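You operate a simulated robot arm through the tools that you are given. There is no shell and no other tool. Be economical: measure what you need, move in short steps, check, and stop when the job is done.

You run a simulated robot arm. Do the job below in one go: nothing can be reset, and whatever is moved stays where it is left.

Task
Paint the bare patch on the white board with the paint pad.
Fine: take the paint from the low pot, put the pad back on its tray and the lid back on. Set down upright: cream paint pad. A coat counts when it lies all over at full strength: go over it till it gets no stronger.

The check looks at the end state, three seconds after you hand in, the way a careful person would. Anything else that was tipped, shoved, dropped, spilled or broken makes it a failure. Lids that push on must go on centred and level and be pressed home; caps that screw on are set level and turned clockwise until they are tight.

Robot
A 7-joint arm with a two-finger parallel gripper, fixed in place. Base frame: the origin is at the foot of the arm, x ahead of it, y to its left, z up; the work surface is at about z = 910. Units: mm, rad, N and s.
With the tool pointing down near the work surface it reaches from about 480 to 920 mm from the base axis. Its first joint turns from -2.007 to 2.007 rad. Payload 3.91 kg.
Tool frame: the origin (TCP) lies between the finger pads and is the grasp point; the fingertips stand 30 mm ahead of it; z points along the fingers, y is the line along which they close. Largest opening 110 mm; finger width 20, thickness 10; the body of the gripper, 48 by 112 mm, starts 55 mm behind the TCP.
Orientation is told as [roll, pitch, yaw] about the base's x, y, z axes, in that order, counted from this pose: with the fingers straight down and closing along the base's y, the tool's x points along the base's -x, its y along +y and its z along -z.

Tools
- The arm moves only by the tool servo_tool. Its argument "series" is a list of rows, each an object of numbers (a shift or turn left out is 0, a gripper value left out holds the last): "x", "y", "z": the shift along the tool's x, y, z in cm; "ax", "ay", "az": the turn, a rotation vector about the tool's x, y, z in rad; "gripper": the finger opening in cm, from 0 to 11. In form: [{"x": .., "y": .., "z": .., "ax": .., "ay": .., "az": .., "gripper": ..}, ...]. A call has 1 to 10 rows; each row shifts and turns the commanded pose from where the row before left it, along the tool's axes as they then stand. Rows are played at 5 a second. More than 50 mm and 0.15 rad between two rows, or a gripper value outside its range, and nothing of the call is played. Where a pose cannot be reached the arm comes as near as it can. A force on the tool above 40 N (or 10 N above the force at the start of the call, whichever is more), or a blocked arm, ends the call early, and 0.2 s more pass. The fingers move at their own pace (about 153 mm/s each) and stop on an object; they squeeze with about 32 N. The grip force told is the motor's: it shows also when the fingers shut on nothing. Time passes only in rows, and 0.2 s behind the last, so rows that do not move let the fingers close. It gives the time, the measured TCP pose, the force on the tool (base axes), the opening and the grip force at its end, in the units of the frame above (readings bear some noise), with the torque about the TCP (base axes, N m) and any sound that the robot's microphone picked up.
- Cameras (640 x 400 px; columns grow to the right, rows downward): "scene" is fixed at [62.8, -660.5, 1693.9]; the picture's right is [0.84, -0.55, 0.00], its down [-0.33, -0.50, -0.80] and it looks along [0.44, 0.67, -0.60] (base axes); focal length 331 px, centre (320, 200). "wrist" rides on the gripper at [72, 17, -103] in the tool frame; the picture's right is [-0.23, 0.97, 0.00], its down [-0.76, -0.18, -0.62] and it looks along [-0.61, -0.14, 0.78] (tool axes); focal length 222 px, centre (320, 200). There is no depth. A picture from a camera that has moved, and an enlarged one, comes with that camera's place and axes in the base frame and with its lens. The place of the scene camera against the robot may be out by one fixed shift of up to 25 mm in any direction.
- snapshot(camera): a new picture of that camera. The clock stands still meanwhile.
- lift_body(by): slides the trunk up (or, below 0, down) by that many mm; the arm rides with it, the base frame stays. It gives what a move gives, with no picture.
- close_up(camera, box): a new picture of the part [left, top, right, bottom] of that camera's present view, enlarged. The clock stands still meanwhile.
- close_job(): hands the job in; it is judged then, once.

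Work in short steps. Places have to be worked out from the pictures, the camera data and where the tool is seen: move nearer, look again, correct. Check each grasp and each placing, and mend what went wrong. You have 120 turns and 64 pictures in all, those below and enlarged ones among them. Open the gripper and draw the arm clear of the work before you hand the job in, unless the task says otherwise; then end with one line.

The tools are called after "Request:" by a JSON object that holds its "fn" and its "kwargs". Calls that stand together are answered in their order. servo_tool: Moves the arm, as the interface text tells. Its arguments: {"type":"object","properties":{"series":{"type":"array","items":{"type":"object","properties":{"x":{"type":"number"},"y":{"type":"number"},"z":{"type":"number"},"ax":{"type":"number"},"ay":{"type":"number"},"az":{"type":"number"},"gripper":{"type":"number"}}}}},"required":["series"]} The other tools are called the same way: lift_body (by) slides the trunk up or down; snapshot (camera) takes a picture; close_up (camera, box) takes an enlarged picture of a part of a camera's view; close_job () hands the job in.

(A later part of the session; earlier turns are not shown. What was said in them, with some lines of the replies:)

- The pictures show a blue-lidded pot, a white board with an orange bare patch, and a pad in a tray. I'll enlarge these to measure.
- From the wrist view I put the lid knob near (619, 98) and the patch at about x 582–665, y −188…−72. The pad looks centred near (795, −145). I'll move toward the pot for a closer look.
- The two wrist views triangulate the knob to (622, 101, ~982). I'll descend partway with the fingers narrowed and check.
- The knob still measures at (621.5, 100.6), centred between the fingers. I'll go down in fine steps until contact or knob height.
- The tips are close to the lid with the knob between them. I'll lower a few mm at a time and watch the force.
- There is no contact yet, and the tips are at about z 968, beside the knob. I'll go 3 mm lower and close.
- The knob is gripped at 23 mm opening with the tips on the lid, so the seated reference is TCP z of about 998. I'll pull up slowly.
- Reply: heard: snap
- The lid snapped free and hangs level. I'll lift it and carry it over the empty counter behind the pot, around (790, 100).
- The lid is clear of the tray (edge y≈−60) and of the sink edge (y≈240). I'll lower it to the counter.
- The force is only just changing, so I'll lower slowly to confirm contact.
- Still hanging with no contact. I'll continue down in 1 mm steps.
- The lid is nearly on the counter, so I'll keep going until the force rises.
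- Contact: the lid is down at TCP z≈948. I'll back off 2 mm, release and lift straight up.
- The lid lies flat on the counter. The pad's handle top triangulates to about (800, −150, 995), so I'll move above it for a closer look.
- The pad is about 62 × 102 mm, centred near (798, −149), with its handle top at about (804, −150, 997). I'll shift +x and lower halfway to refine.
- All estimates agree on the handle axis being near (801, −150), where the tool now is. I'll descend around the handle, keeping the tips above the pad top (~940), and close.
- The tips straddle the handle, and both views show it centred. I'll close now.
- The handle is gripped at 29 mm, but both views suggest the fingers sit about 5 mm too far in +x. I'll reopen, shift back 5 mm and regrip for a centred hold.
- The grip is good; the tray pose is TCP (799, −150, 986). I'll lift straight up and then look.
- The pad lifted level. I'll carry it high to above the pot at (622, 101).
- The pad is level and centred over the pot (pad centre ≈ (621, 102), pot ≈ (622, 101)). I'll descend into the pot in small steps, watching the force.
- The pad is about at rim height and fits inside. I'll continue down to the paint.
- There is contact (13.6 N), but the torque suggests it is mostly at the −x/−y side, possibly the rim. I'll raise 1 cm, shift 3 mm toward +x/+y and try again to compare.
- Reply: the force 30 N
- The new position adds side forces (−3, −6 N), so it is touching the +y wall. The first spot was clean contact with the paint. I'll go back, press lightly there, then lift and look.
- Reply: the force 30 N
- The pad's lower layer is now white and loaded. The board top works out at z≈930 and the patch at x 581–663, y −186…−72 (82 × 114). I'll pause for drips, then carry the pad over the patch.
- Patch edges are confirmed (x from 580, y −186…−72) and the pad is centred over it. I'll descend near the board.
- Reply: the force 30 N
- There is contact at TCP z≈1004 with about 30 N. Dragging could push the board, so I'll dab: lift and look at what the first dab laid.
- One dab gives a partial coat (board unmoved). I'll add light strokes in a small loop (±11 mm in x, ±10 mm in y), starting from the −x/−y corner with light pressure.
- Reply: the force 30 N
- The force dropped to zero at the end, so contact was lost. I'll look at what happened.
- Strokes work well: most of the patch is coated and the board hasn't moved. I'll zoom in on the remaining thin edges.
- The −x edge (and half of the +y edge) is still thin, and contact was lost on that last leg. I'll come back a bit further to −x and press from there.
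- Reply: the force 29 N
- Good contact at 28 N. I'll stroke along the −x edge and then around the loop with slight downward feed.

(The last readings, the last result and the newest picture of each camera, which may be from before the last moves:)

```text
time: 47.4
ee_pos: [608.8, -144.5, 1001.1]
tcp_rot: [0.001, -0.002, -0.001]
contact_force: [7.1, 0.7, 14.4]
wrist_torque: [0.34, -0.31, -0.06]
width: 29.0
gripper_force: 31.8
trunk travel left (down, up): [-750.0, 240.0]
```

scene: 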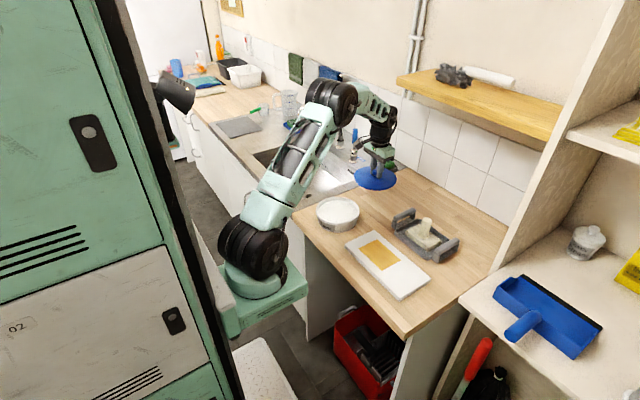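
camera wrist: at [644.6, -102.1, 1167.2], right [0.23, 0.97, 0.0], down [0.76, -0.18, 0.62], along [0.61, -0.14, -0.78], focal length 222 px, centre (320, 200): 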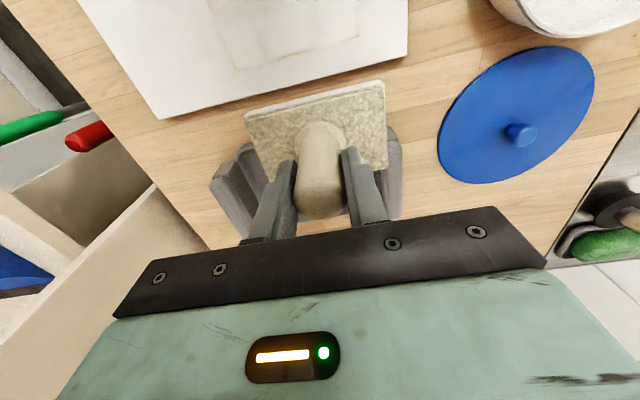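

Contact was kept at 10–14 N throughout. I'll finish the −x edge toward +y, then lift aside and inspect.

Request:
{"fn": "servo_tool", "kwargs": {"series": [{"y": 0.8}, {"y": 0.8, "z": 0.03}, {"y": 0.8}, {}, {"z": -3}, {"z": -3}, {"x": -4}, {"x": -4}, {"x": -3}, {}]}}

Request:
{"fn": "close_up", "kwargs": {"camera": "scene", "box": [350, 230, 410, 275]}}

```text
time: 49.6
ee_pos: [718.1, -120.9, 1058.7]
tcp_rot: [0.0, 0.001, 0.001]
contact_force: [-0.6, 0.0, -0.9]
wrist_torque: [0.03, 0.01, 0.01]
width: 28.8
gripper_force: 32.1
trunk travel left (down, up): [-750.0, 240.0]
```

```text
8.89 times, centred on (380, 252) of scene
camera zoom: at [62.8, -660.5, 1693.9], right [0.84, -0.55, 0.0], down [-0.33, -0.5, -0.8], along [0.44, 0.67, -0.6], focal length 2939 px, centre (-213, -267)
```

zoom: 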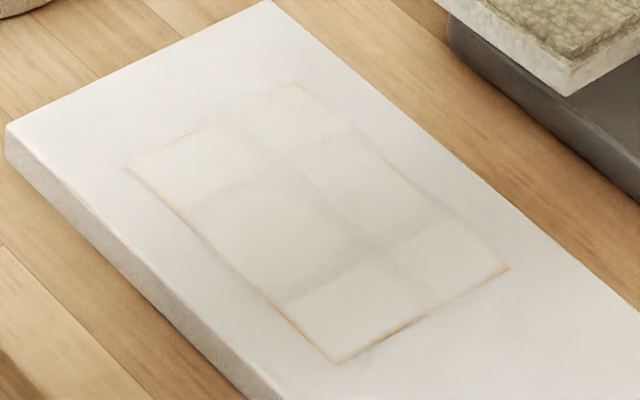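

The coat is near even, but all four edges are still thin and the pad looks drier. I'll reload at the pot, then extend the strokes past each edge.

Request:
{"fn": "servo_tool", "kwargs": {"series": [{"z": -4}, {"x": 1.8, "y": 4.4}, {"x": 1.9, "y": 4.4}, {"x": 1.9, "y": 4.4}, {"x": 1.9, "y": 4.4}, {"x": 1.9, "y": 4.4}, {}]}}

Request:
{"fn": "snapshot", "kwargs": {"camera": "wrist"}}

```text
time: 51.2
ee_pos: [622.5, 99.2, 1102.2]
tcp_rot: [0.0, -0.001, 0.0]
contact_force: [0.1, -0.1, -1.1]
wrist_torque: [0.01, 0.02, 0.01]
width: 29.0
gripper_force: 31.9
trunk travel left (down, up): [-750.0, 240.0]
```

```text
21 pictures are left
camera wrist: at [550.1, 115.9, 1205.6], right [0.23, 0.97, 0.0], down [0.76, -0.18, 0.62], along [0.61, -0.14, -0.78], focal length 222 px, centre (320, 200)
```

wrist: 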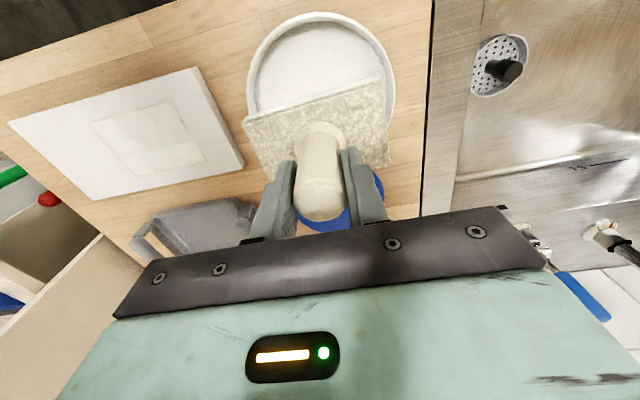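

Same alignment as the first dip, and the pot hasn't moved. I'll dip again.

Request:
{"fn": "servo_tool", "kwargs": {"series": [{"z": 4}, {"z": 3}, {"z": 0.3}, {"z": 0.2}, {"z": 0.2}, {"z": 0.2}, {"z": 0.2}, {}, {}]}}

```text
time: 53.2
ee_pos: [624.9, 97.6, 1020.7]
tcp_rot: [0.001, -0.003, 0.001]
contact_force: [-1.8, -2.2, 25.3]
wrist_torque: [-0.58, 0.45, -0.09]
width: 28.6
gripper_force: 31.6
trunk travel left (down, up): [-750.0, 240.0]
```

The pad is loaded again (25 N). I'll lift, let it drip a moment, and carry it back over the patch.

Request:
{"fn": "servo_tool", "kwargs": {"series": [{"z": -1}, {"z": -2}, {"z": -3}, {}, {}, {"y": -4.7}, {"y": -4.7}, {"y": -4.7}, {"y": -4.7}, {}]}}

Request:
{"fn": "servo_tool", "kwargs": {"series": [{"y": -2.5, "x": 1}, {"x": 1}, {}, {"z": 3}, {"z": 3}, {"z": 1}, {"z": 0.3}, {"z": 0.2}, {"z": 0.2}, {}]}}

```text
time: 55.4
ee_pos: [624.4, -90.3, 1080.3]
tcp_rot: [0.002, 0.001, -0.001]
contact_force: [0.1, 0.3, -1.5]
wrist_torque: [-0.01, -0.01, 0.02]
width: 28.9
gripper_force: 32.1
trunk travel left (down, up): [-750.0, 240.0]
```

```text
time: 57.6
ee_pos: [604.1, -115.0, 1003.8]
tcp_rot: [-0.001, -0.003, 0.0]
contact_force: [3.3, -3.7, 29.6]
wrist_torque: [-0.6, -0.19, -0.12]
width: 28.6
gripper_force: 31.7
trunk travel left (down, up): [-750.0, 240.0]
```

In contact at the −x/+y corner. I'll stroke the perimeter with slight overshoot.

Request:
{"fn": "servo_tool", "kwargs": {"series": [{"y": -0.7}, {"y": -0.7, "z": 0.03}, {"y": -0.7}, {"y": -0.7, "z": 0.03}, {"y": -0.6}, {"x": -0.8, "z": 0.03}, {"x": -0.8}, {"x": -0.8, "z": 0.03}, {"x": -0.9}, {"x": -0.9}]}}

Request:
{"fn": "servo_tool", "kwargs": {"series": [{"y": 0.7}, {"y": 0.7, "z": 0.03}, {"y": 0.7}, {"y": 0.7, "z": 0.03}, {"y": 0.6}, {"x": 0.8, "z": 0.03}, {"x": 0.8}, {"x": 0.8, "z": 0.03}, {"x": 0.9}, {"x": 0.9}]}}

Request:
{"fn": "servo_tool", "kwargs": {"series": [{"y": -0.8}, {"y": -0.8, "z": 0.03}, {"x": -0.8, "z": 0.03}, {"x": -0.8}, {"x": -0.8, "z": 0.03}, {"x": -0.9}, {"x": -0.9}, {"z": -4}, {"z": -2, "x": -4}, {"x": -4}]}}

Request:
{"fn": "close_up", "kwargs": {"camera": "scene", "box": [350, 230, 410, 275]}}

```text
time: 59.8
ee_pos: [646.9, -149.9, 1001.7]
tcp_rot: [0.0, 0.0, 0.0]
contact_force: [0.0, 1.3, 0.3]
wrist_torque: [0.01, 0.08, 0.01]
width: 28.2
gripper_force: 32.3
trunk travel left (down, up): [-750.0, 240.0]
```

```text
time: 62.0
ee_pos: [606.2, -113.9, 1001.1]
tcp_rot: [0.0, -0.003, 0.0]
contact_force: [11.4, -0.5, 26.0]
wrist_torque: [0.08, -0.16, -0.1]
width: 28.0
gripper_force: 32.0
trunk travel left (down, up): [-750.0, 240.0]
```

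```text
time: 64.2
ee_pos: [724.7, -132.0, 1060.0]
tcp_rot: [0.0, 0.001, -0.002]
contact_force: [0.2, -0.1, -1.2]
wrist_torque: [0.01, 0.0, 0.01]
width: 27.9
gripper_force: 32.5
trunk travel left (down, up): [-750.0, 240.0]
```

```text
8.89 times, centred on (380, 252) of scene
camera zoom: at [62.8, -660.5, 1693.9], right [0.84, -0.55, 0.0], down [-0.33, -0.5, -0.8], along [0.44, 0.67, -0.6], focal length 2939 px, centre (-213, -267)
```

zoom: 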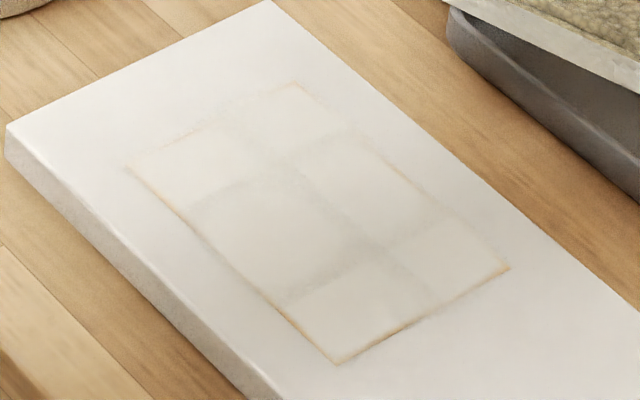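

Residual edge lines show. I'll take a nearer look with the wrist camera from the side of the board before deciding more strokes.

Request:
{"fn": "servo_tool", "kwargs": {"series": [{"x": 3.5, "y": 3}, {"x": 3.5, "y": 3}, {"x": 3, "y": 3}, {"y": 2.5}, {}]}}

Request:
{"fn": "close_up", "kwargs": {"camera": "wrist", "box": [60, 50, 300, 200]}}

```text
time: 65.4
ee_pos: [626.0, -16.6, 1061.4]
tcp_rot: [0.001, 0.0, 0.002]
contact_force: [-0.8, -0.8, -0.2]
wrist_torque: [0.0, 0.01, 0.01]
width: 28.1
gripper_force: 31.8
trunk travel left (down, up): [-750.0, 240.0]
```

```text
2.67 times, centred on (180, 125) of wrist
camera zoom: at [553.5, 0.4, 1163.4], right [0.23, 0.97, 0.0], down [0.76, -0.18, 0.62], along [0.61, -0.14, -0.78], focal length 592 px, centre (693, 400)
```

zoom: 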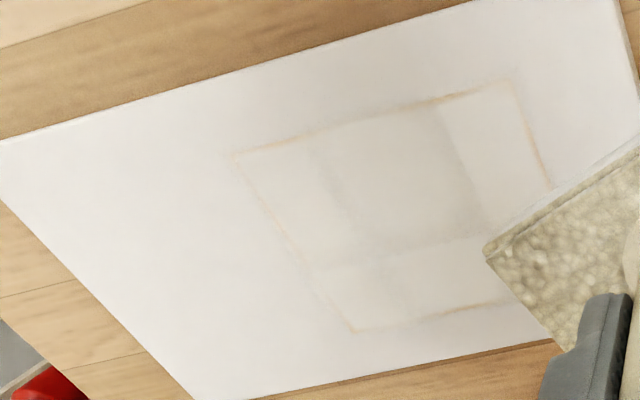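

The pad corner appears at a different place in the wrist view than before, so the pad may have shifted in the grip. I'll take a full wrist view.

Request:
{"fn": "snapshot", "kwargs": {"camera": "wrist"}}

Request:
{"fn": "close_up", "kwargs": {"camera": "scene", "box": [320, 160, 410, 250]}}

```text
18 pictures are left
camera wrist: at [553.5, 0.4, 1163.4], right [0.23, 0.97, 0.0], down [0.76, -0.18, 0.62], along [0.61, -0.14, -0.78], focal length 222 px, centre (320, 200)
```

wrist: 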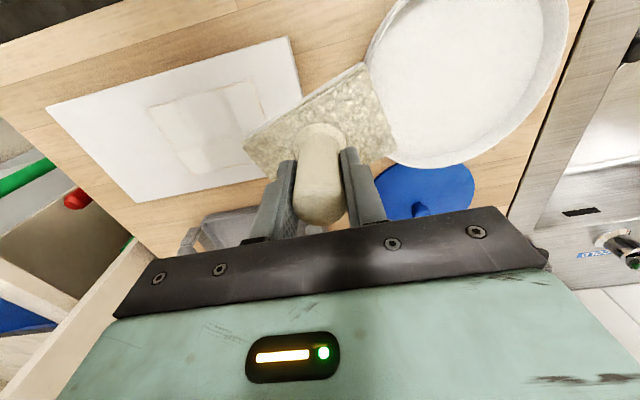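

```text
4.44 times, centred on (365, 205) of scene
camera zoom: at [62.8, -660.5, 1693.9], right [0.84, -0.55, 0.0], down [-0.33, -0.5, -0.8], along [0.44, 0.67, -0.6], focal length 1470 px, centre (120, 178)
```

zoom: 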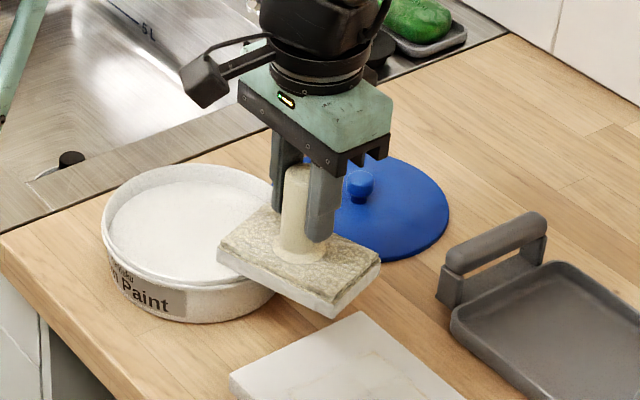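

The pad has yawed about +0.32 rad around its round handle, which explains the thin edges. I'll turn the tool −0.32 rad about vertical to square the pad with the patch and check.

Request:
{"fn": "servo_tool", "kwargs": {"series": [{"z": -1, "az": 0.11}, {"az": 0.11}, {"az": 0.1}, {}]}}

Request:
{"fn": "close_up", "kwargs": {"camera": "scene", "box": [310, 160, 470, 300]}}

```text
time: 66.4
ee_pos: [625.0, -17.0, 1070.2]
tcp_rot: [0.0, 0.0, -0.322]
contact_force: [-0.7, 0.7, -1.3]
wrist_torque: [-0.03, -0.05, 0.01]
width: 28.0
gripper_force: 31.8
trunk travel left (down, up): [-750.0, 240.0]
```

```text
2.86 times, centred on (390, 230) of scene
camera zoom: at [62.8, -660.5, 1693.9], right [0.84, -0.55, 0.0], down [-0.33, -0.5, -0.8], along [0.44, 0.67, -0.6], focal length 945 px, centre (120, 114)
```

zoom: 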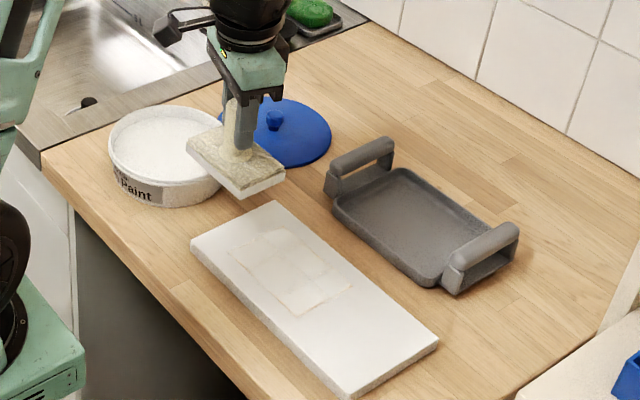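

The pad's long edge now runs parallel to the board. I'll go to the −x/+y start corner and press lightly.

Request:
{"fn": "servo_tool", "kwargs": {"series": [{"x": -0.5, "y": -3.4}, {"x": -0.5, "y": -3.4}, {"x": -0.4, "y": -3.2}, {}, {"z": 3}, {"z": 2.5}, {"z": 0.7}, {"z": 0.2}, {"z": 0.2}, {}]}}

```text
time: 68.6
ee_pos: [608.2, -115.3, 1003.1]
tcp_rot: [0.001, 0.0, -0.32]
contact_force: [-0.4, 0.2, -1.4]
wrist_torque: [-0.01, 0.03, -0.01]
width: 27.8
gripper_force: 31.6
trunk travel left (down, up): [-750.0, 240.0]
```

No contact yet. I'll feed down finely.

Request:
{"fn": "servo_tool", "kwargs": {"series": [{"z": 0.1}, {"z": 0.1}, {"z": 0.05}, {}]}}

```text
time: 69.6
ee_pos: [608.4, -113.9, 1002.3]
tcp_rot: [0.0, 0.001, -0.319]
contact_force: [0.3, 0.1, -0.8]
wrist_torque: [-0.02, 0.05, 0.0]
width: 28.2
gripper_force: 32.2
trunk travel left (down, up): [-750.0, 240.0]
```

Still no contact. I'll continue.

Request:
{"fn": "servo_tool", "kwargs": {"series": [{"z": 0.1}, {"z": 0.1}, {"z": 0.05}, {"z": 0.05}, {}]}}

```text
time: 70.8
ee_pos: [607.9, -115.7, 999.8]
tcp_rot: [0.002, -0.003, -0.32]
contact_force: [-2.2, 2.4, 29.8]
wrist_torque: [-0.04, -0.02, -0.04]
width: 28.1
gripper_force: 31.6
trunk travel left (down, up): [-750.0, 240.0]
```

Level contact at 30 N with near-zero torque. I'll stroke the perimeter: −y 28 mm, +x 32 mm, then back.

Request:
{"fn": "servo_tool", "kwargs": {"series": [{"z": -0.02}, {"x": -0.22, "y": -0.664}, {"x": -0.22, "y": -0.664}, {"x": -0.22, "y": -0.664}, {"x": -0.22, "y": -0.664}, {"x": -0.759, "y": 0.252}, {"x": -0.759, "y": 0.252}, {"x": -0.759, "y": 0.252}, {"x": -0.759, "y": 0.252}]}}

```text
time: 72.8
ee_pos: [639.3, -142.6, 997.7]
tcp_rot: [0.001, 0.0, -0.32]
contact_force: [-9.1, -1.7, 17.6]
wrist_torque: [0.04, 0.42, 0.01]
width: 28.3
gripper_force: 32.1
trunk travel left (down, up): [-750.0, 240.0]
```

Contact held (18 N). I'll continue along +y, then −x.

Request:
{"fn": "servo_tool", "kwargs": {"series": [{"x": 0.22, "y": 0.664}, {"x": 0.22, "y": 0.664}, {"x": 0.22, "y": 0.664}, {"x": 0.22, "y": 0.664}, {"x": 0.759, "y": -0.252}, {"x": 0.759, "y": -0.252}, {"x": 0.759, "y": -0.252}, {"x": 0.759, "y": -0.252}]}}

Request:
{"fn": "servo_tool", "kwargs": {"series": [{"x": -0.22, "y": -0.664}, {"x": -0.22, "y": -0.664}, {"x": -0.759, "y": 0.252}, {"x": -0.759, "y": 0.252}, {"x": -0.759, "y": 0.252}, {"x": -0.759, "y": 0.252}, {}]}}

Request:
{"fn": "servo_tool", "kwargs": {"series": [{"z": -2}, {"z": -4}, {"x": -3.5, "y": 1.16}, {"x": -3.5, "y": 1.16}, {"x": -2, "y": 0.67}, {}]}}

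Request:
{"fn": "close_up", "kwargs": {"camera": "scene", "box": [350, 230, 410, 275]}}

Request:
{"fn": "snapshot", "kwargs": {"camera": "wrist"}}

```text
time: 74.6
ee_pos: [606.3, -115.7, 997.8]
tcp_rot: [0.001, 0.0, -0.32]
contact_force: [0.0, 0.0, 2.9]
wrist_torque: [-0.05, -0.12, 0.0]
width: 28.2
gripper_force: 32.4
trunk travel left (down, up): [-750.0, 240.0]
```

```text
time: 76.2
ee_pos: [640.7, -129.7, 999.3]
tcp_rot: [0.001, 0.001, -0.321]
contact_force: [0.3, 0.2, -0.9]
wrist_torque: [0.02, -0.01, -0.02]
width: 27.9
gripper_force: 32.0
trunk travel left (down, up): [-750.0, 240.0]
```

```text
time: 77.6
ee_pos: [735.5, -130.1, 1058.8]
tcp_rot: [0.001, 0.0, -0.32]
contact_force: [0.3, 0.2, -1.1]
wrist_torque: [-0.01, 0.02, -0.02]
width: 28.0
gripper_force: 31.6
trunk travel left (down, up): [-750.0, 240.0]
```

```text
8.89 times, centred on (380, 252) of scene
camera zoom: at [62.8, -660.5, 1693.9], right [0.84, -0.55, 0.0], down [-0.33, -0.5, -0.8], along [0.44, 0.67, -0.6], focal length 2939 px, centre (-213, -267)
```

zoom: 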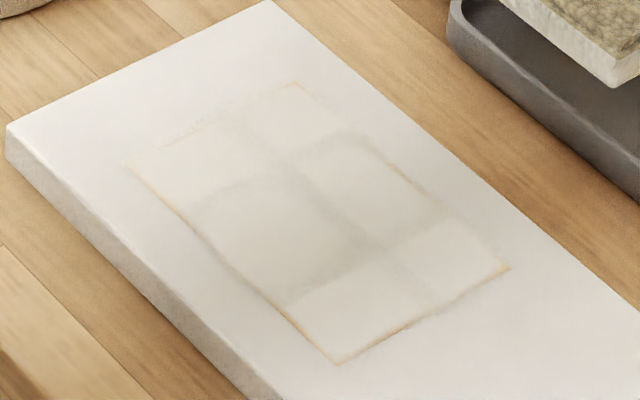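

```text
14 pictures are left
camera wrist: at [672.3, -91.3, 1162.0], right [0.52, 0.85, 0.0], down [0.67, -0.41, 0.62], along [0.53, -0.33, -0.78], focal length 222 px, centre (320, 200)
```

wrist: 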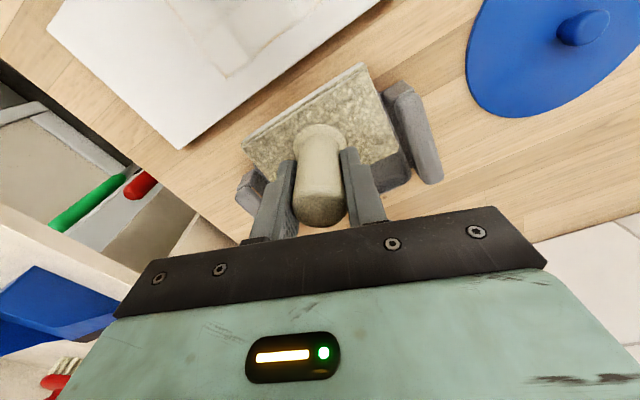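

Coated areas look saturated with only faint edge outlines left. I'll reload once more and go over the edges with more overshoot; if nothing changes, the coat is full.

Request:
{"fn": "servo_tool", "kwargs": {"series": [{"z": -4}, {"x": 2.98, "y": 3.03}, {"x": 2.98, "y": 3.03}, {"x": 2.98, "y": 3.03}, {"x": 2.98, "y": 3.03}, {"x": 2.98, "y": 3.03}, {"x": 2.98, "y": 3.03}, {}, {}]}}

Request:
{"fn": "close_up", "kwargs": {"camera": "scene", "box": [300, 150, 390, 240]}}

```text
time: 79.6
ee_pos: [620.3, 101.4, 1097.9]
tcp_rot: [0.001, 0.001, -0.32]
contact_force: [0.1, 0.6, -0.4]
wrist_torque: [0.02, -0.01, -0.02]
width: 28.1
gripper_force: 32.0
trunk travel left (down, up): [-750.0, 240.0]
```

```text
4.44 times, centred on (345, 195) of scene
camera zoom: at [62.8, -660.5, 1693.9], right [0.84, -0.55, 0.0], down [-0.33, -0.5, -0.8], along [0.44, 0.67, -0.6], focal length 1470 px, centre (209, 222)
```

zoom: 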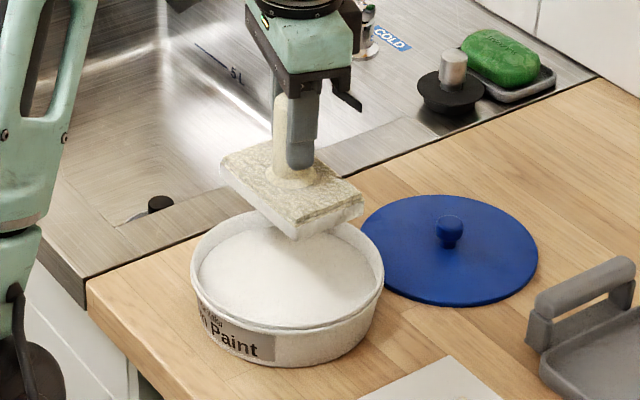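

The pad is aligned over the pot. I'll dip, with contact expected near TCP z≈1017.

Request:
{"fn": "servo_tool", "kwargs": {"series": [{"z": 4}, {"z": 3, "y": -0.1}, {"z": 0.4}, {"z": 0.2}, {"z": 0.2}, {"z": 0.2}, {"z": 0.1}, {"z": 0.1}, {}]}}

```text
time: 81.6
ee_pos: [621.8, 97.5, 1016.8]
tcp_rot: [-0.002, 0.0, -0.318]
contact_force: [-1.2, 0.1, 0.2]
wrist_torque: [0.02, -0.01, 0.01]
width: 28.1
gripper_force: 31.5
trunk travel left (down, up): [-750.0, 240.0]
```

Not yet touching the paint. I'll feed a little further.

Request:
{"fn": "servo_tool", "kwargs": {"series": [{"z": 0.1}, {"z": 0.1}, {"z": 0.1}, {"z": 0.1}, {}]}}

```text
time: 82.8
ee_pos: [621.6, 97.9, 1014.0]
tcp_rot: [0.005, -0.004, -0.318]
contact_force: [-2.4, -3.1, 38.4]
wrist_torque: [-0.32, 0.23, 0.0]
width: 28.2
gripper_force: 32.4
trunk travel left (down, up): [-750.0, 240.0]
```

Loaded. I'll lift, drip and carry to the −x/+y corner with larger overshoot (600, −110).

Request:
{"fn": "servo_tool", "kwargs": {"series": [{"z": -2}, {"z": -4}, {}, {}, {"x": -0.9, "y": -4.08}, {"x": -0.9, "y": -4.08}, {"x": -0.9, "y": -4.08}, {"x": -0.9, "y": -4.08}, {"x": -0.9, "y": -4.08}, {}]}}

Request:
{"fn": "servo_tool", "kwargs": {"series": [{"z": 4}, {"z": 2.8}, {"z": 0.2}, {"z": 0.2}, {"z": 0.2}, {"z": 0.1}, {"z": 0.1}, {"z": 0.1}, {"z": 0.1}, {}]}}

```text
time: 85.0
ee_pos: [600.8, -110.4, 1072.7]
tcp_rot: [-0.001, 0.0, -0.319]
contact_force: [0.5, 1.2, -0.6]
wrist_torque: [0.02, -0.06, -0.01]
width: 28.0
gripper_force: 31.9
trunk travel left (down, up): [-750.0, 240.0]
```

```text
time: 87.0
ee_pos: [600.1, -108.9, 998.1]
tcp_rot: [0.002, -0.004, -0.32]
contact_force: [-9.0, 0.0, 27.4]
wrist_torque: [-0.22, 0.43, -0.04]
width: 28.1
gripper_force: 31.6
trunk travel left (down, up): [-750.0, 240.0]
stopped in row 9: the force on the tool passed its limit at 43 N (the readings are from after the stop); the commanded pose is now the measured one
```

Contact at 27 N. I'll stroke the −x edge in −y, then the −y edge in +x.

Request:
{"fn": "servo_tool", "kwargs": {"series": [{"x": -0.252, "y": -0.759}, {"x": -0.252, "y": -0.759}, {"x": -0.252, "y": -0.759}, {"x": -0.252, "y": -0.759, "z": 0.02}, {"x": -0.252, "y": -0.759}, {"x": -0.854, "y": 0.283}, {"x": -0.854, "y": 0.283, "z": 0.02}, {"x": -0.854, "y": 0.283}, {"x": -0.854, "y": 0.283, "z": 0.02}, {"x": -0.854, "y": 0.283}]}}

```text
time: 87.9
ee_pos: [601.1, -135.7, 998.1]
tcp_rot: [0.004, -0.007, -0.32]
contact_force: [-4.4, 5.8, 21.7]
wrist_torque: [-0.22, 0.69, -0.22]
width: 28.2
gripper_force: 32.1
trunk travel left (down, up): [-750.0, 240.0]
stopped in row 4: the force on the tool passed its limit at 41 N (the readings are from after the stop); the commanded pose is now the measured one
```

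The force got too high. I'll ease up slightly and continue.

Request:
{"fn": "servo_tool", "kwargs": {"series": [{"z": -0.04}, {"x": -0.252, "y": -0.759}, {"x": -0.2, "y": -0.6}, {"x": -0.854, "y": 0.283}, {"x": -0.854, "y": 0.283}, {"x": -0.854, "y": 0.283}, {"x": -0.854, "y": 0.283}, {"x": -0.854, "y": 0.283}, {}]}}

```text
time: 89.9
ee_pos: [647.0, -152.4, 997.9]
tcp_rot: [0.003, -0.004, -0.318]
contact_force: [-5.0, 0.6, 9.2]
wrist_torque: [-0.26, 0.23, -0.17]
width: 28.1
gripper_force: 31.7
trunk travel left (down, up): [-750.0, 240.0]
```

Good contact at 9 N. Next are the +x edge in +y and the +y edge in −x.

Request:
{"fn": "servo_tool", "kwargs": {"series": [{"x": 0.252, "y": 0.759}, {"x": 0.252, "y": 0.759, "z": 0.02}, {"x": 0.252, "y": 0.759}, {"x": 0.252, "y": 0.759}, {"x": 0.252, "y": 0.759}, {"x": 0.854, "y": -0.283, "z": 0.02}, {"x": 0.854, "y": -0.283}, {"x": 0.854, "y": -0.283}, {"x": 0.854, "y": -0.283}, {"x": 0.854, "y": -0.283}]}}

Request:
{"fn": "servo_tool", "kwargs": {"series": [{"x": -0.854, "y": 0.283}, {"x": -0.854, "y": 0.283}, {"x": -0.252, "y": -0.759}, {"x": -0.252, "y": -0.759}, {"x": -0.252, "y": -0.759}, {"z": -2}, {"z": -4}, {"x": -3.8, "y": 1.26}, {"x": -3.8, "y": 1.26}, {"x": -3, "y": 1}]}}

Request:
{"fn": "close_up", "kwargs": {"camera": "scene", "box": [350, 230, 410, 275]}}

```text
time: 92.1
ee_pos: [601.7, -112.8, 997.7]
tcp_rot: [0.004, -0.005, -0.319]
contact_force: [9.0, 0.3, 19.6]
wrist_torque: [-0.12, -0.57, 0.05]
width: 28.2
gripper_force: 31.9
trunk travel left (down, up): [-750.0, 240.0]
```

```text
time: 94.3
ee_pos: [730.4, -136.5, 1055.6]
tcp_rot: [0.004, -0.006, -0.321]
contact_force: [-0.3, 0.2, -0.9]
wrist_torque: [0.0, -0.02, -0.02]
width: 28.3
gripper_force: 32.0
trunk travel left (down, up): [-750.0, 240.0]
```

```text
8.89 times, centred on (380, 252) of scene
camera zoom: at [62.8, -660.5, 1693.9], right [0.84, -0.55, 0.0], down [-0.33, -0.5, -0.8], along [0.44, 0.67, -0.6], focal length 2939 px, centre (-213, -267)
```

zoom: 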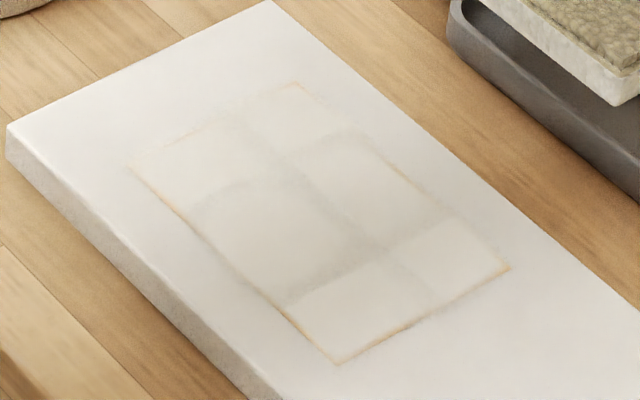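

No visible change from the extra coat, so it is at full strength, and the board hasn't moved. Now I'll return the pad: raise, level the tool, move over the tray centre and check.

Request:
{"fn": "servo_tool", "kwargs": {"series": [{"z": -3, "ax": 0.0057, "ay": 0.0044}, {"x": -2.2, "y": 0.3}, {"x": -2.2, "y": 0.3}, {"x": -2.2, "y": 0.3}, {}]}}

Request:
{"fn": "snapshot", "kwargs": {"camera": "wrist"}}

Request:
{"fn": "close_up", "kwargs": {"camera": "scene", "box": [370, 180, 490, 270]}}

```text
time: 95.5
ee_pos: [796.4, -147.8, 1089.2]
tcp_rot: [-0.004, 0.002, -0.318]
contact_force: [-1.2, -0.4, -1.4]
wrist_torque: [0.01, 0.0, -0.02]
width: 27.9
gripper_force: 32.2
trunk travel left (down, up): [-750.0, 240.0]
```

```text
11 pictures are left
camera wrist: at [733.0, -108.5, 1191.1], right [0.52, 0.85, 0.0], down [0.67, -0.41, 0.62], along [0.53, -0.33, -0.78], focal length 222 px, centre (320, 200)
```

wrist: 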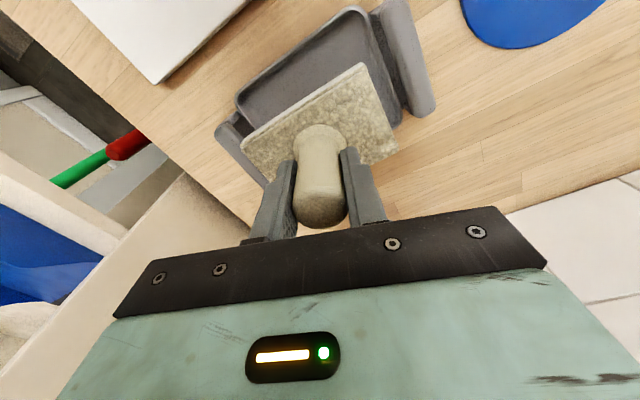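

```text
4.44 times, centred on (430, 225) of scene
camera zoom: at [62.8, -660.5, 1693.9], right [0.84, -0.55, 0.0], down [-0.33, -0.5, -0.8], along [0.44, 0.67, -0.6], focal length 1470 px, centre (-169, 89)
```

zoom: 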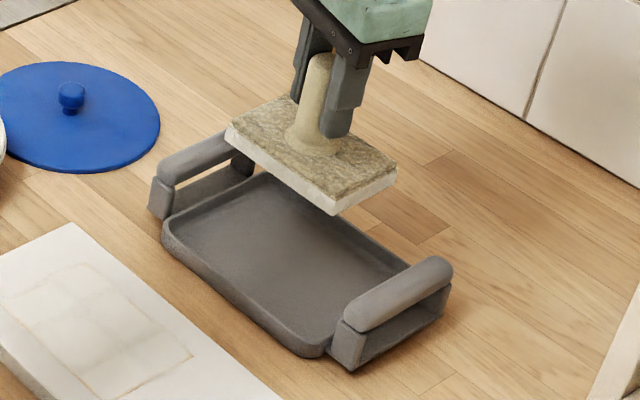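

The pad is square with the tray. I'll lower it, expecting touch near TCP z≈980.

Request:
{"fn": "servo_tool", "kwargs": {"series": [{"z": 4}, {"z": 4}, {"z": 2}, {"z": 0.3}, {"z": 0.2}, {"z": 0.1}, {"z": 0.1}, {}]}}

Request:
{"fn": "close_up", "kwargs": {"camera": "scene", "box": [370, 180, 490, 270]}}

```text
time: 97.3
ee_pos: [797.2, -147.4, 982.4]
tcp_rot: [-0.001, -0.009, -0.319]
contact_force: [-1.8, -1.9, 30.2]
wrist_torque: [0.63, -0.06, -0.06]
width: 28.2
gripper_force: 32.1
trunk travel left (down, up): [-750.0, 240.0]
```

```text
4.44 times, centred on (430, 225) of scene
camera zoom: at [62.8, -660.5, 1693.9], right [0.84, -0.55, 0.0], down [-0.33, -0.5, -0.8], along [0.44, 0.67, -0.6], focal length 1470 px, centre (-169, 89)
```

zoom: 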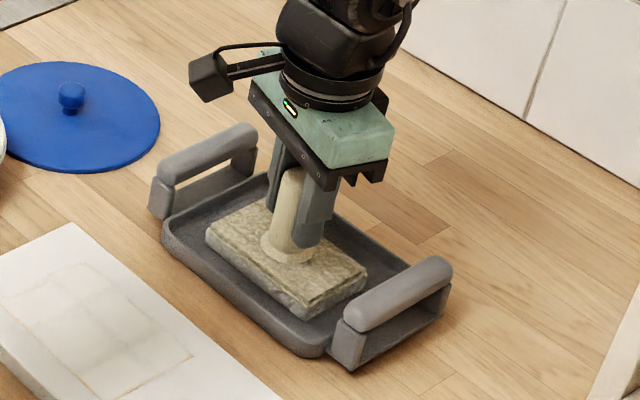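

The pad sits inside the tray on its floor. I'll ease up 1 mm, release and rise straight out.

Request:
{"fn": "servo_tool", "kwargs": {"series": [{"z": -0.1}, {"gripper": 4.5}, {"gripper": 6}, {}, {"z": -3}, {"z": -4}, {"z": -4}, {}]}}

Request:
{"fn": "close_up", "kwargs": {"camera": "scene", "box": [370, 180, 490, 270]}}

```text
time: 99.1
ee_pos: [796.4, -146.4, 1091.3]
tcp_rot: [-0.003, 0.0, -0.32]
contact_force: [-0.5, 0.2, -0.4]
wrist_torque: [0.02, 0.03, -0.01]
width: 59.8
gripper_force: 0.1
trunk travel left (down, up): [-750.0, 240.0]
```

```text
4.44 times, centred on (430, 225) of scene
camera zoom: at [62.8, -660.5, 1693.9], right [0.84, -0.55, 0.0], down [-0.33, -0.5, -0.8], along [0.44, 0.67, -0.6], focal length 1470 px, centre (-169, 89)
```

zoom: 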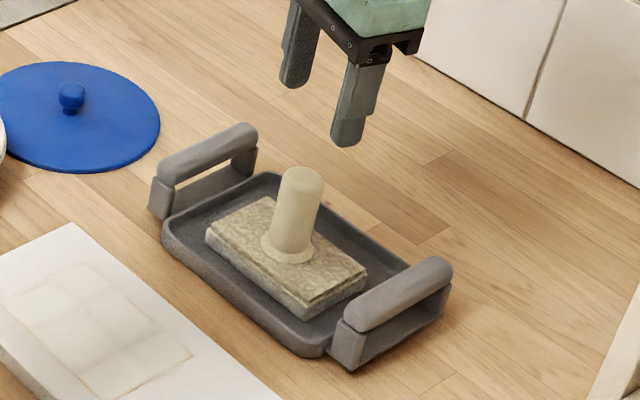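

The pad stands upright in the tray. I'll turn the tool back to zero yaw and move over the lid knob at (790, 100).

Request:
{"fn": "servo_tool", "kwargs": {"series": [{"az": -0.11}, {"az": -0.11}, {"az": -0.1}, {"y": 4.9, "ax": -0.002}, {"y": 4.9}, {"y": 4.9}, {"y": 4.9}, {"y": 4.9, "x": 0.6}, {}]}}

Request:
{"fn": "snapshot", "kwargs": {"camera": "wrist"}}

```text
time: 101.1
ee_pos: [790.6, 99.3, 1091.3]
tcp_rot: [-0.001, 0.001, 0.0]
contact_force: [-0.9, -0.8, 0.9]
wrist_torque: [0.03, 0.02, 0.01]
width: 60.0
gripper_force: 0.1
trunk travel left (down, up): [-750.0, 240.0]
```

```text
7 pictures are left
camera wrist: at [719.0, 115.2, 1194.8], right [0.23, 0.97, 0.0], down [0.76, -0.18, 0.62], along [0.61, -0.14, -0.78], focal length 222 px, centre (320, 200)
```

wrist: 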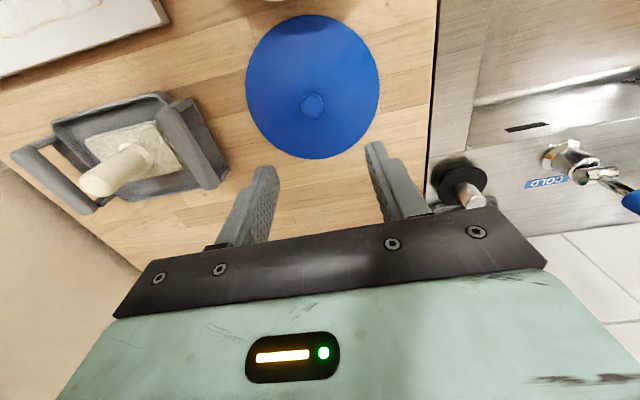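

The knob now appears at about (789, 91), so the lid sits slightly toward −y. I'll shift, lower partway and verify once.

Request:
{"fn": "servo_tool", "kwargs": {"series": [{"y": -0.85, "x": 0.1}, {"z": 4}, {"z": 4}, {"z": 2}, {}]}}

Request:
{"fn": "snapshot", "kwargs": {"camera": "wrist"}}

```text
time: 102.3
ee_pos: [787.8, 87.1, 991.3]
tcp_rot: [-0.002, 0.0, 0.003]
contact_force: [0.0, -0.3, -0.4]
wrist_torque: [-0.02, -0.04, 0.0]
width: 60.0
gripper_force: 0.0
trunk travel left (down, up): [-750.0, 240.0]
```

```text
6 pictures are left
camera wrist: at [715.7, 104.9, 1094.3], right [0.23, 0.97, 0.0], down [0.76, -0.18, 0.62], along [0.61, -0.14, -0.78], focal length 222 px, centre (320, 200)
```

wrist: 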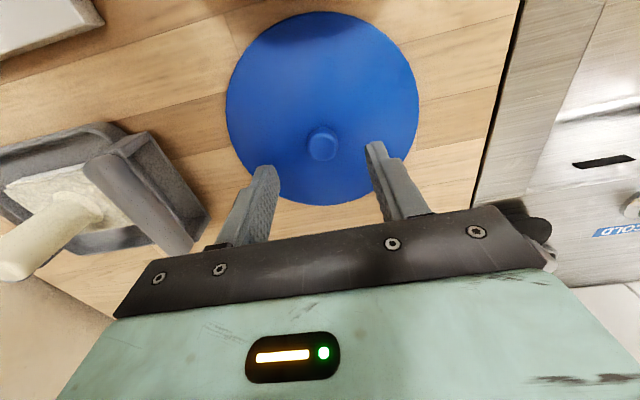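

The knob is at (788, 90). I'll correct +2 mm in y, lower and grip it.

Request:
{"fn": "servo_tool", "kwargs": {"series": [{"y": 0.2, "z": 2}, {"z": 1.5}, {"z": 0.4}, {"z": 0.2}, {}, {"gripper": 1}, {}, {}]}}

```text
time: 104.1
ee_pos: [789.1, 89.5, 950.6]
tcp_rot: [-0.001, 0.0, 0.004]
contact_force: [0.1, 0.0, 0.6]
wrist_torque: [0.0, 0.02, -0.02]
width: 22.9
gripper_force: 31.5
trunk travel left (down, up): [-750.0, 240.0]
```

Knob gripped (22.9 mm). I'll lift and carry the lid to above the pot.

Request:
{"fn": "servo_tool", "kwargs": {"series": [{"z": -2}, {"z": -4}, {"z": -4}, {"z": -3}, {"x": 4, "y": 0.3}, {"x": 4, "y": 0.3}, {"x": 4, "y": 0.3}, {"x": 4.6, "y": 0.2}, {}]}}

Request:
{"fn": "snapshot", "kwargs": {"camera": "wrist"}}

```text
time: 106.1
ee_pos: [622.7, 100.3, 1080.9]
tcp_rot: [-0.001, 0.0, 0.001]
contact_force: [-0.5, -0.2, -2.1]
wrist_torque: [-0.03, 0.0, 0.0]
width: 23.0
gripper_force: 32.4
trunk travel left (down, up): [-750.0, 240.0]
```

```text
5 pictures are left
camera wrist: at [551.5, 118.6, 1185.6], right [0.23, 0.97, 0.0], down [0.76, -0.18, 0.62], along [0.61, -0.14, -0.78], focal length 222 px, centre (320, 200)
```

wrist: 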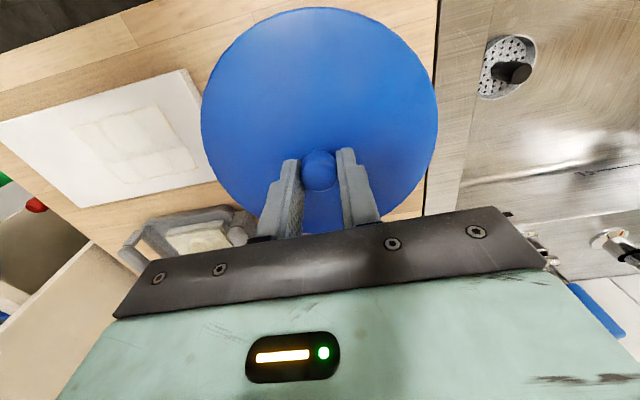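

The lid is level and the pot is hidden beneath it. I'll lower to just above the rim and check in the scene view.

Request:
{"fn": "servo_tool", "kwargs": {"series": [{"z": 4}, {"z": 2}, {"z": 0.3}, {}]}}

Request:
{"fn": "close_up", "kwargs": {"camera": "scene", "box": [300, 170, 390, 235]}}

```text
time: 107.1
ee_pos: [623.0, 99.7, 1018.2]
tcp_rot: [-0.001, 0.001, 0.003]
contact_force: [0.6, 0.2, -1.4]
wrist_torque: [0.01, 0.0, 0.04]
width: 23.3
gripper_force: 32.2
trunk travel left (down, up): [-750.0, 240.0]
```

```text
6.15 times, centred on (345, 202) of scene
camera zoom: at [62.8, -660.5, 1693.9], right [0.84, -0.55, 0.0], down [-0.33, -0.5, -0.8], along [0.44, 0.67, -0.6], focal length 2035 px, centre (166, 185)
```

zoom: 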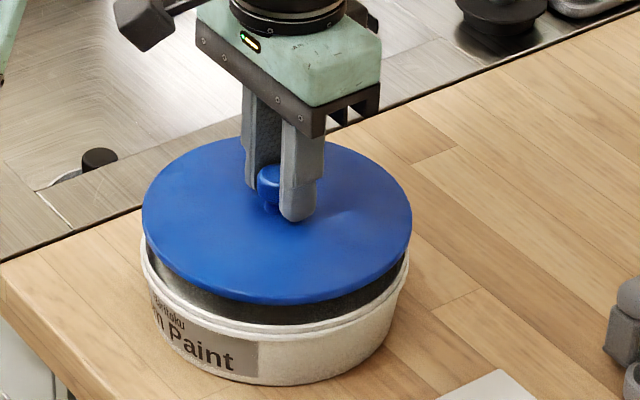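

The pot is exactly where it was, and the lid is within 1 mm of its lift-off line (slightly toward +x). I'll shift −1 mm in x and lower to seat it.

Request:
{"fn": "servo_tool", "kwargs": {"series": [{"x": 0.1}, {"z": 0.6}, {"z": 0.4}, {"z": 0.2}, {"z": 0.2}, {"z": 0.2}, {"z": 0.1}, {"z": 0.1}, {}]}}

```text
time: 109.1
ee_pos: [622.6, 100.4, 1001.1]
tcp_rot: [0.0, -0.003, 0.001]
contact_force: [-1.3, -4.6, 13.6]
wrist_torque: [-0.09, 0.3, -0.02]
width: 22.9
gripper_force: 31.8
trunk travel left (down, up): [-750.0, 240.0]
heard: snap
```

A snap was heard. I'll press slightly more to confirm it is home.

Request:
{"fn": "servo_tool", "kwargs": {"series": [{"z": 0.1}, {"z": 0.1}, {"z": 0.1}, {}]}}

Request:
{"fn": "close_up", "kwargs": {"camera": "scene", "box": [300, 170, 390, 235]}}

```text
time: 109.7
ee_pos: [622.4, 101.0, 1000.1]
tcp_rot: [0.001, -0.004, 0.001]
contact_force: [-9.1, -5.8, 21.8]
wrist_torque: [-0.15, 0.28, 0.01]
width: 22.9
gripper_force: 32.0
trunk travel left (down, up): [-750.0, 240.0]
stopped in row 3: the force on the tool passed its limit at 42 N (the readings are from after the stop); the commanded pose is now the measured one
```

```text
6.15 times, centred on (345, 202) of scene
camera zoom: at [62.8, -660.5, 1693.9], right [0.84, -0.55, 0.0], down [-0.33, -0.5, -0.8], along [0.44, 0.67, -0.6], focal length 2035 px, centre (166, 185)
```

zoom: 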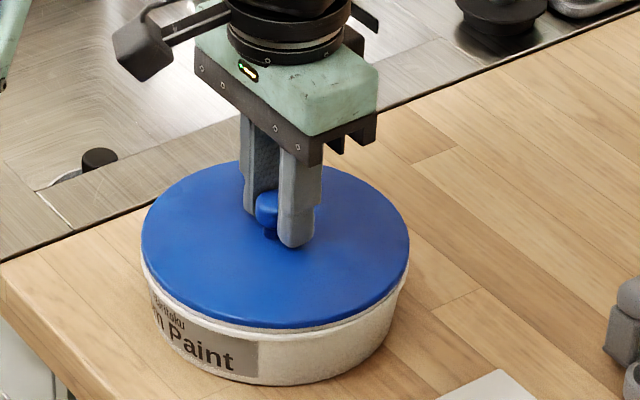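

The lid is home, level and centred. I'll release, rise and draw the arm clear.

Request:
{"fn": "servo_tool", "kwargs": {"series": [{"z": -0.05}, {"gripper": 6}, {}, {"z": -3}, {"z": -4}, {"z": -5}, {"z": -5}, {"z": -5}, {}]}}

Request:
{"fn": "close_up", "kwargs": {"camera": "scene", "box": [290, 160, 490, 310]}}

```text
time: 111.7
ee_pos: [621.6, 101.6, 1217.8]
tcp_rot: [0.0, -0.002, 0.0]
contact_force: [0.2, -0.4, -0.1]
wrist_torque: [-0.01, 0.0, 0.0]
width: 59.9
gripper_force: 0.1
trunk travel left (down, up): [-750.0, 240.0]
```

```text
2.67 times, centred on (390, 235) of scene
camera zoom: at [62.8, -660.5, 1693.9], right [0.84, -0.55, 0.0], down [-0.33, -0.5, -0.8], along [0.44, 0.67, -0.6], focal length 882 px, centre (133, 107)
```

zoom: 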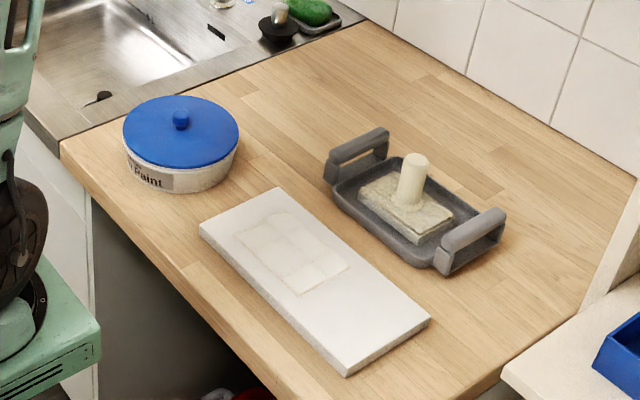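

The lid is on level, the pad stands upright in its tray, the patch is coated, and nothing else has moved. The arm is clear, so I'm handing in.

Request:
{"fn": "close_job", "kwargs": {}}

```text
The job is handed in.
```

The patch is painted from the low pot to a coat that an extra reload and pass made no stronger, though faint lines still show at its edges; the pad is upright on its tray and the lid is snapped home.
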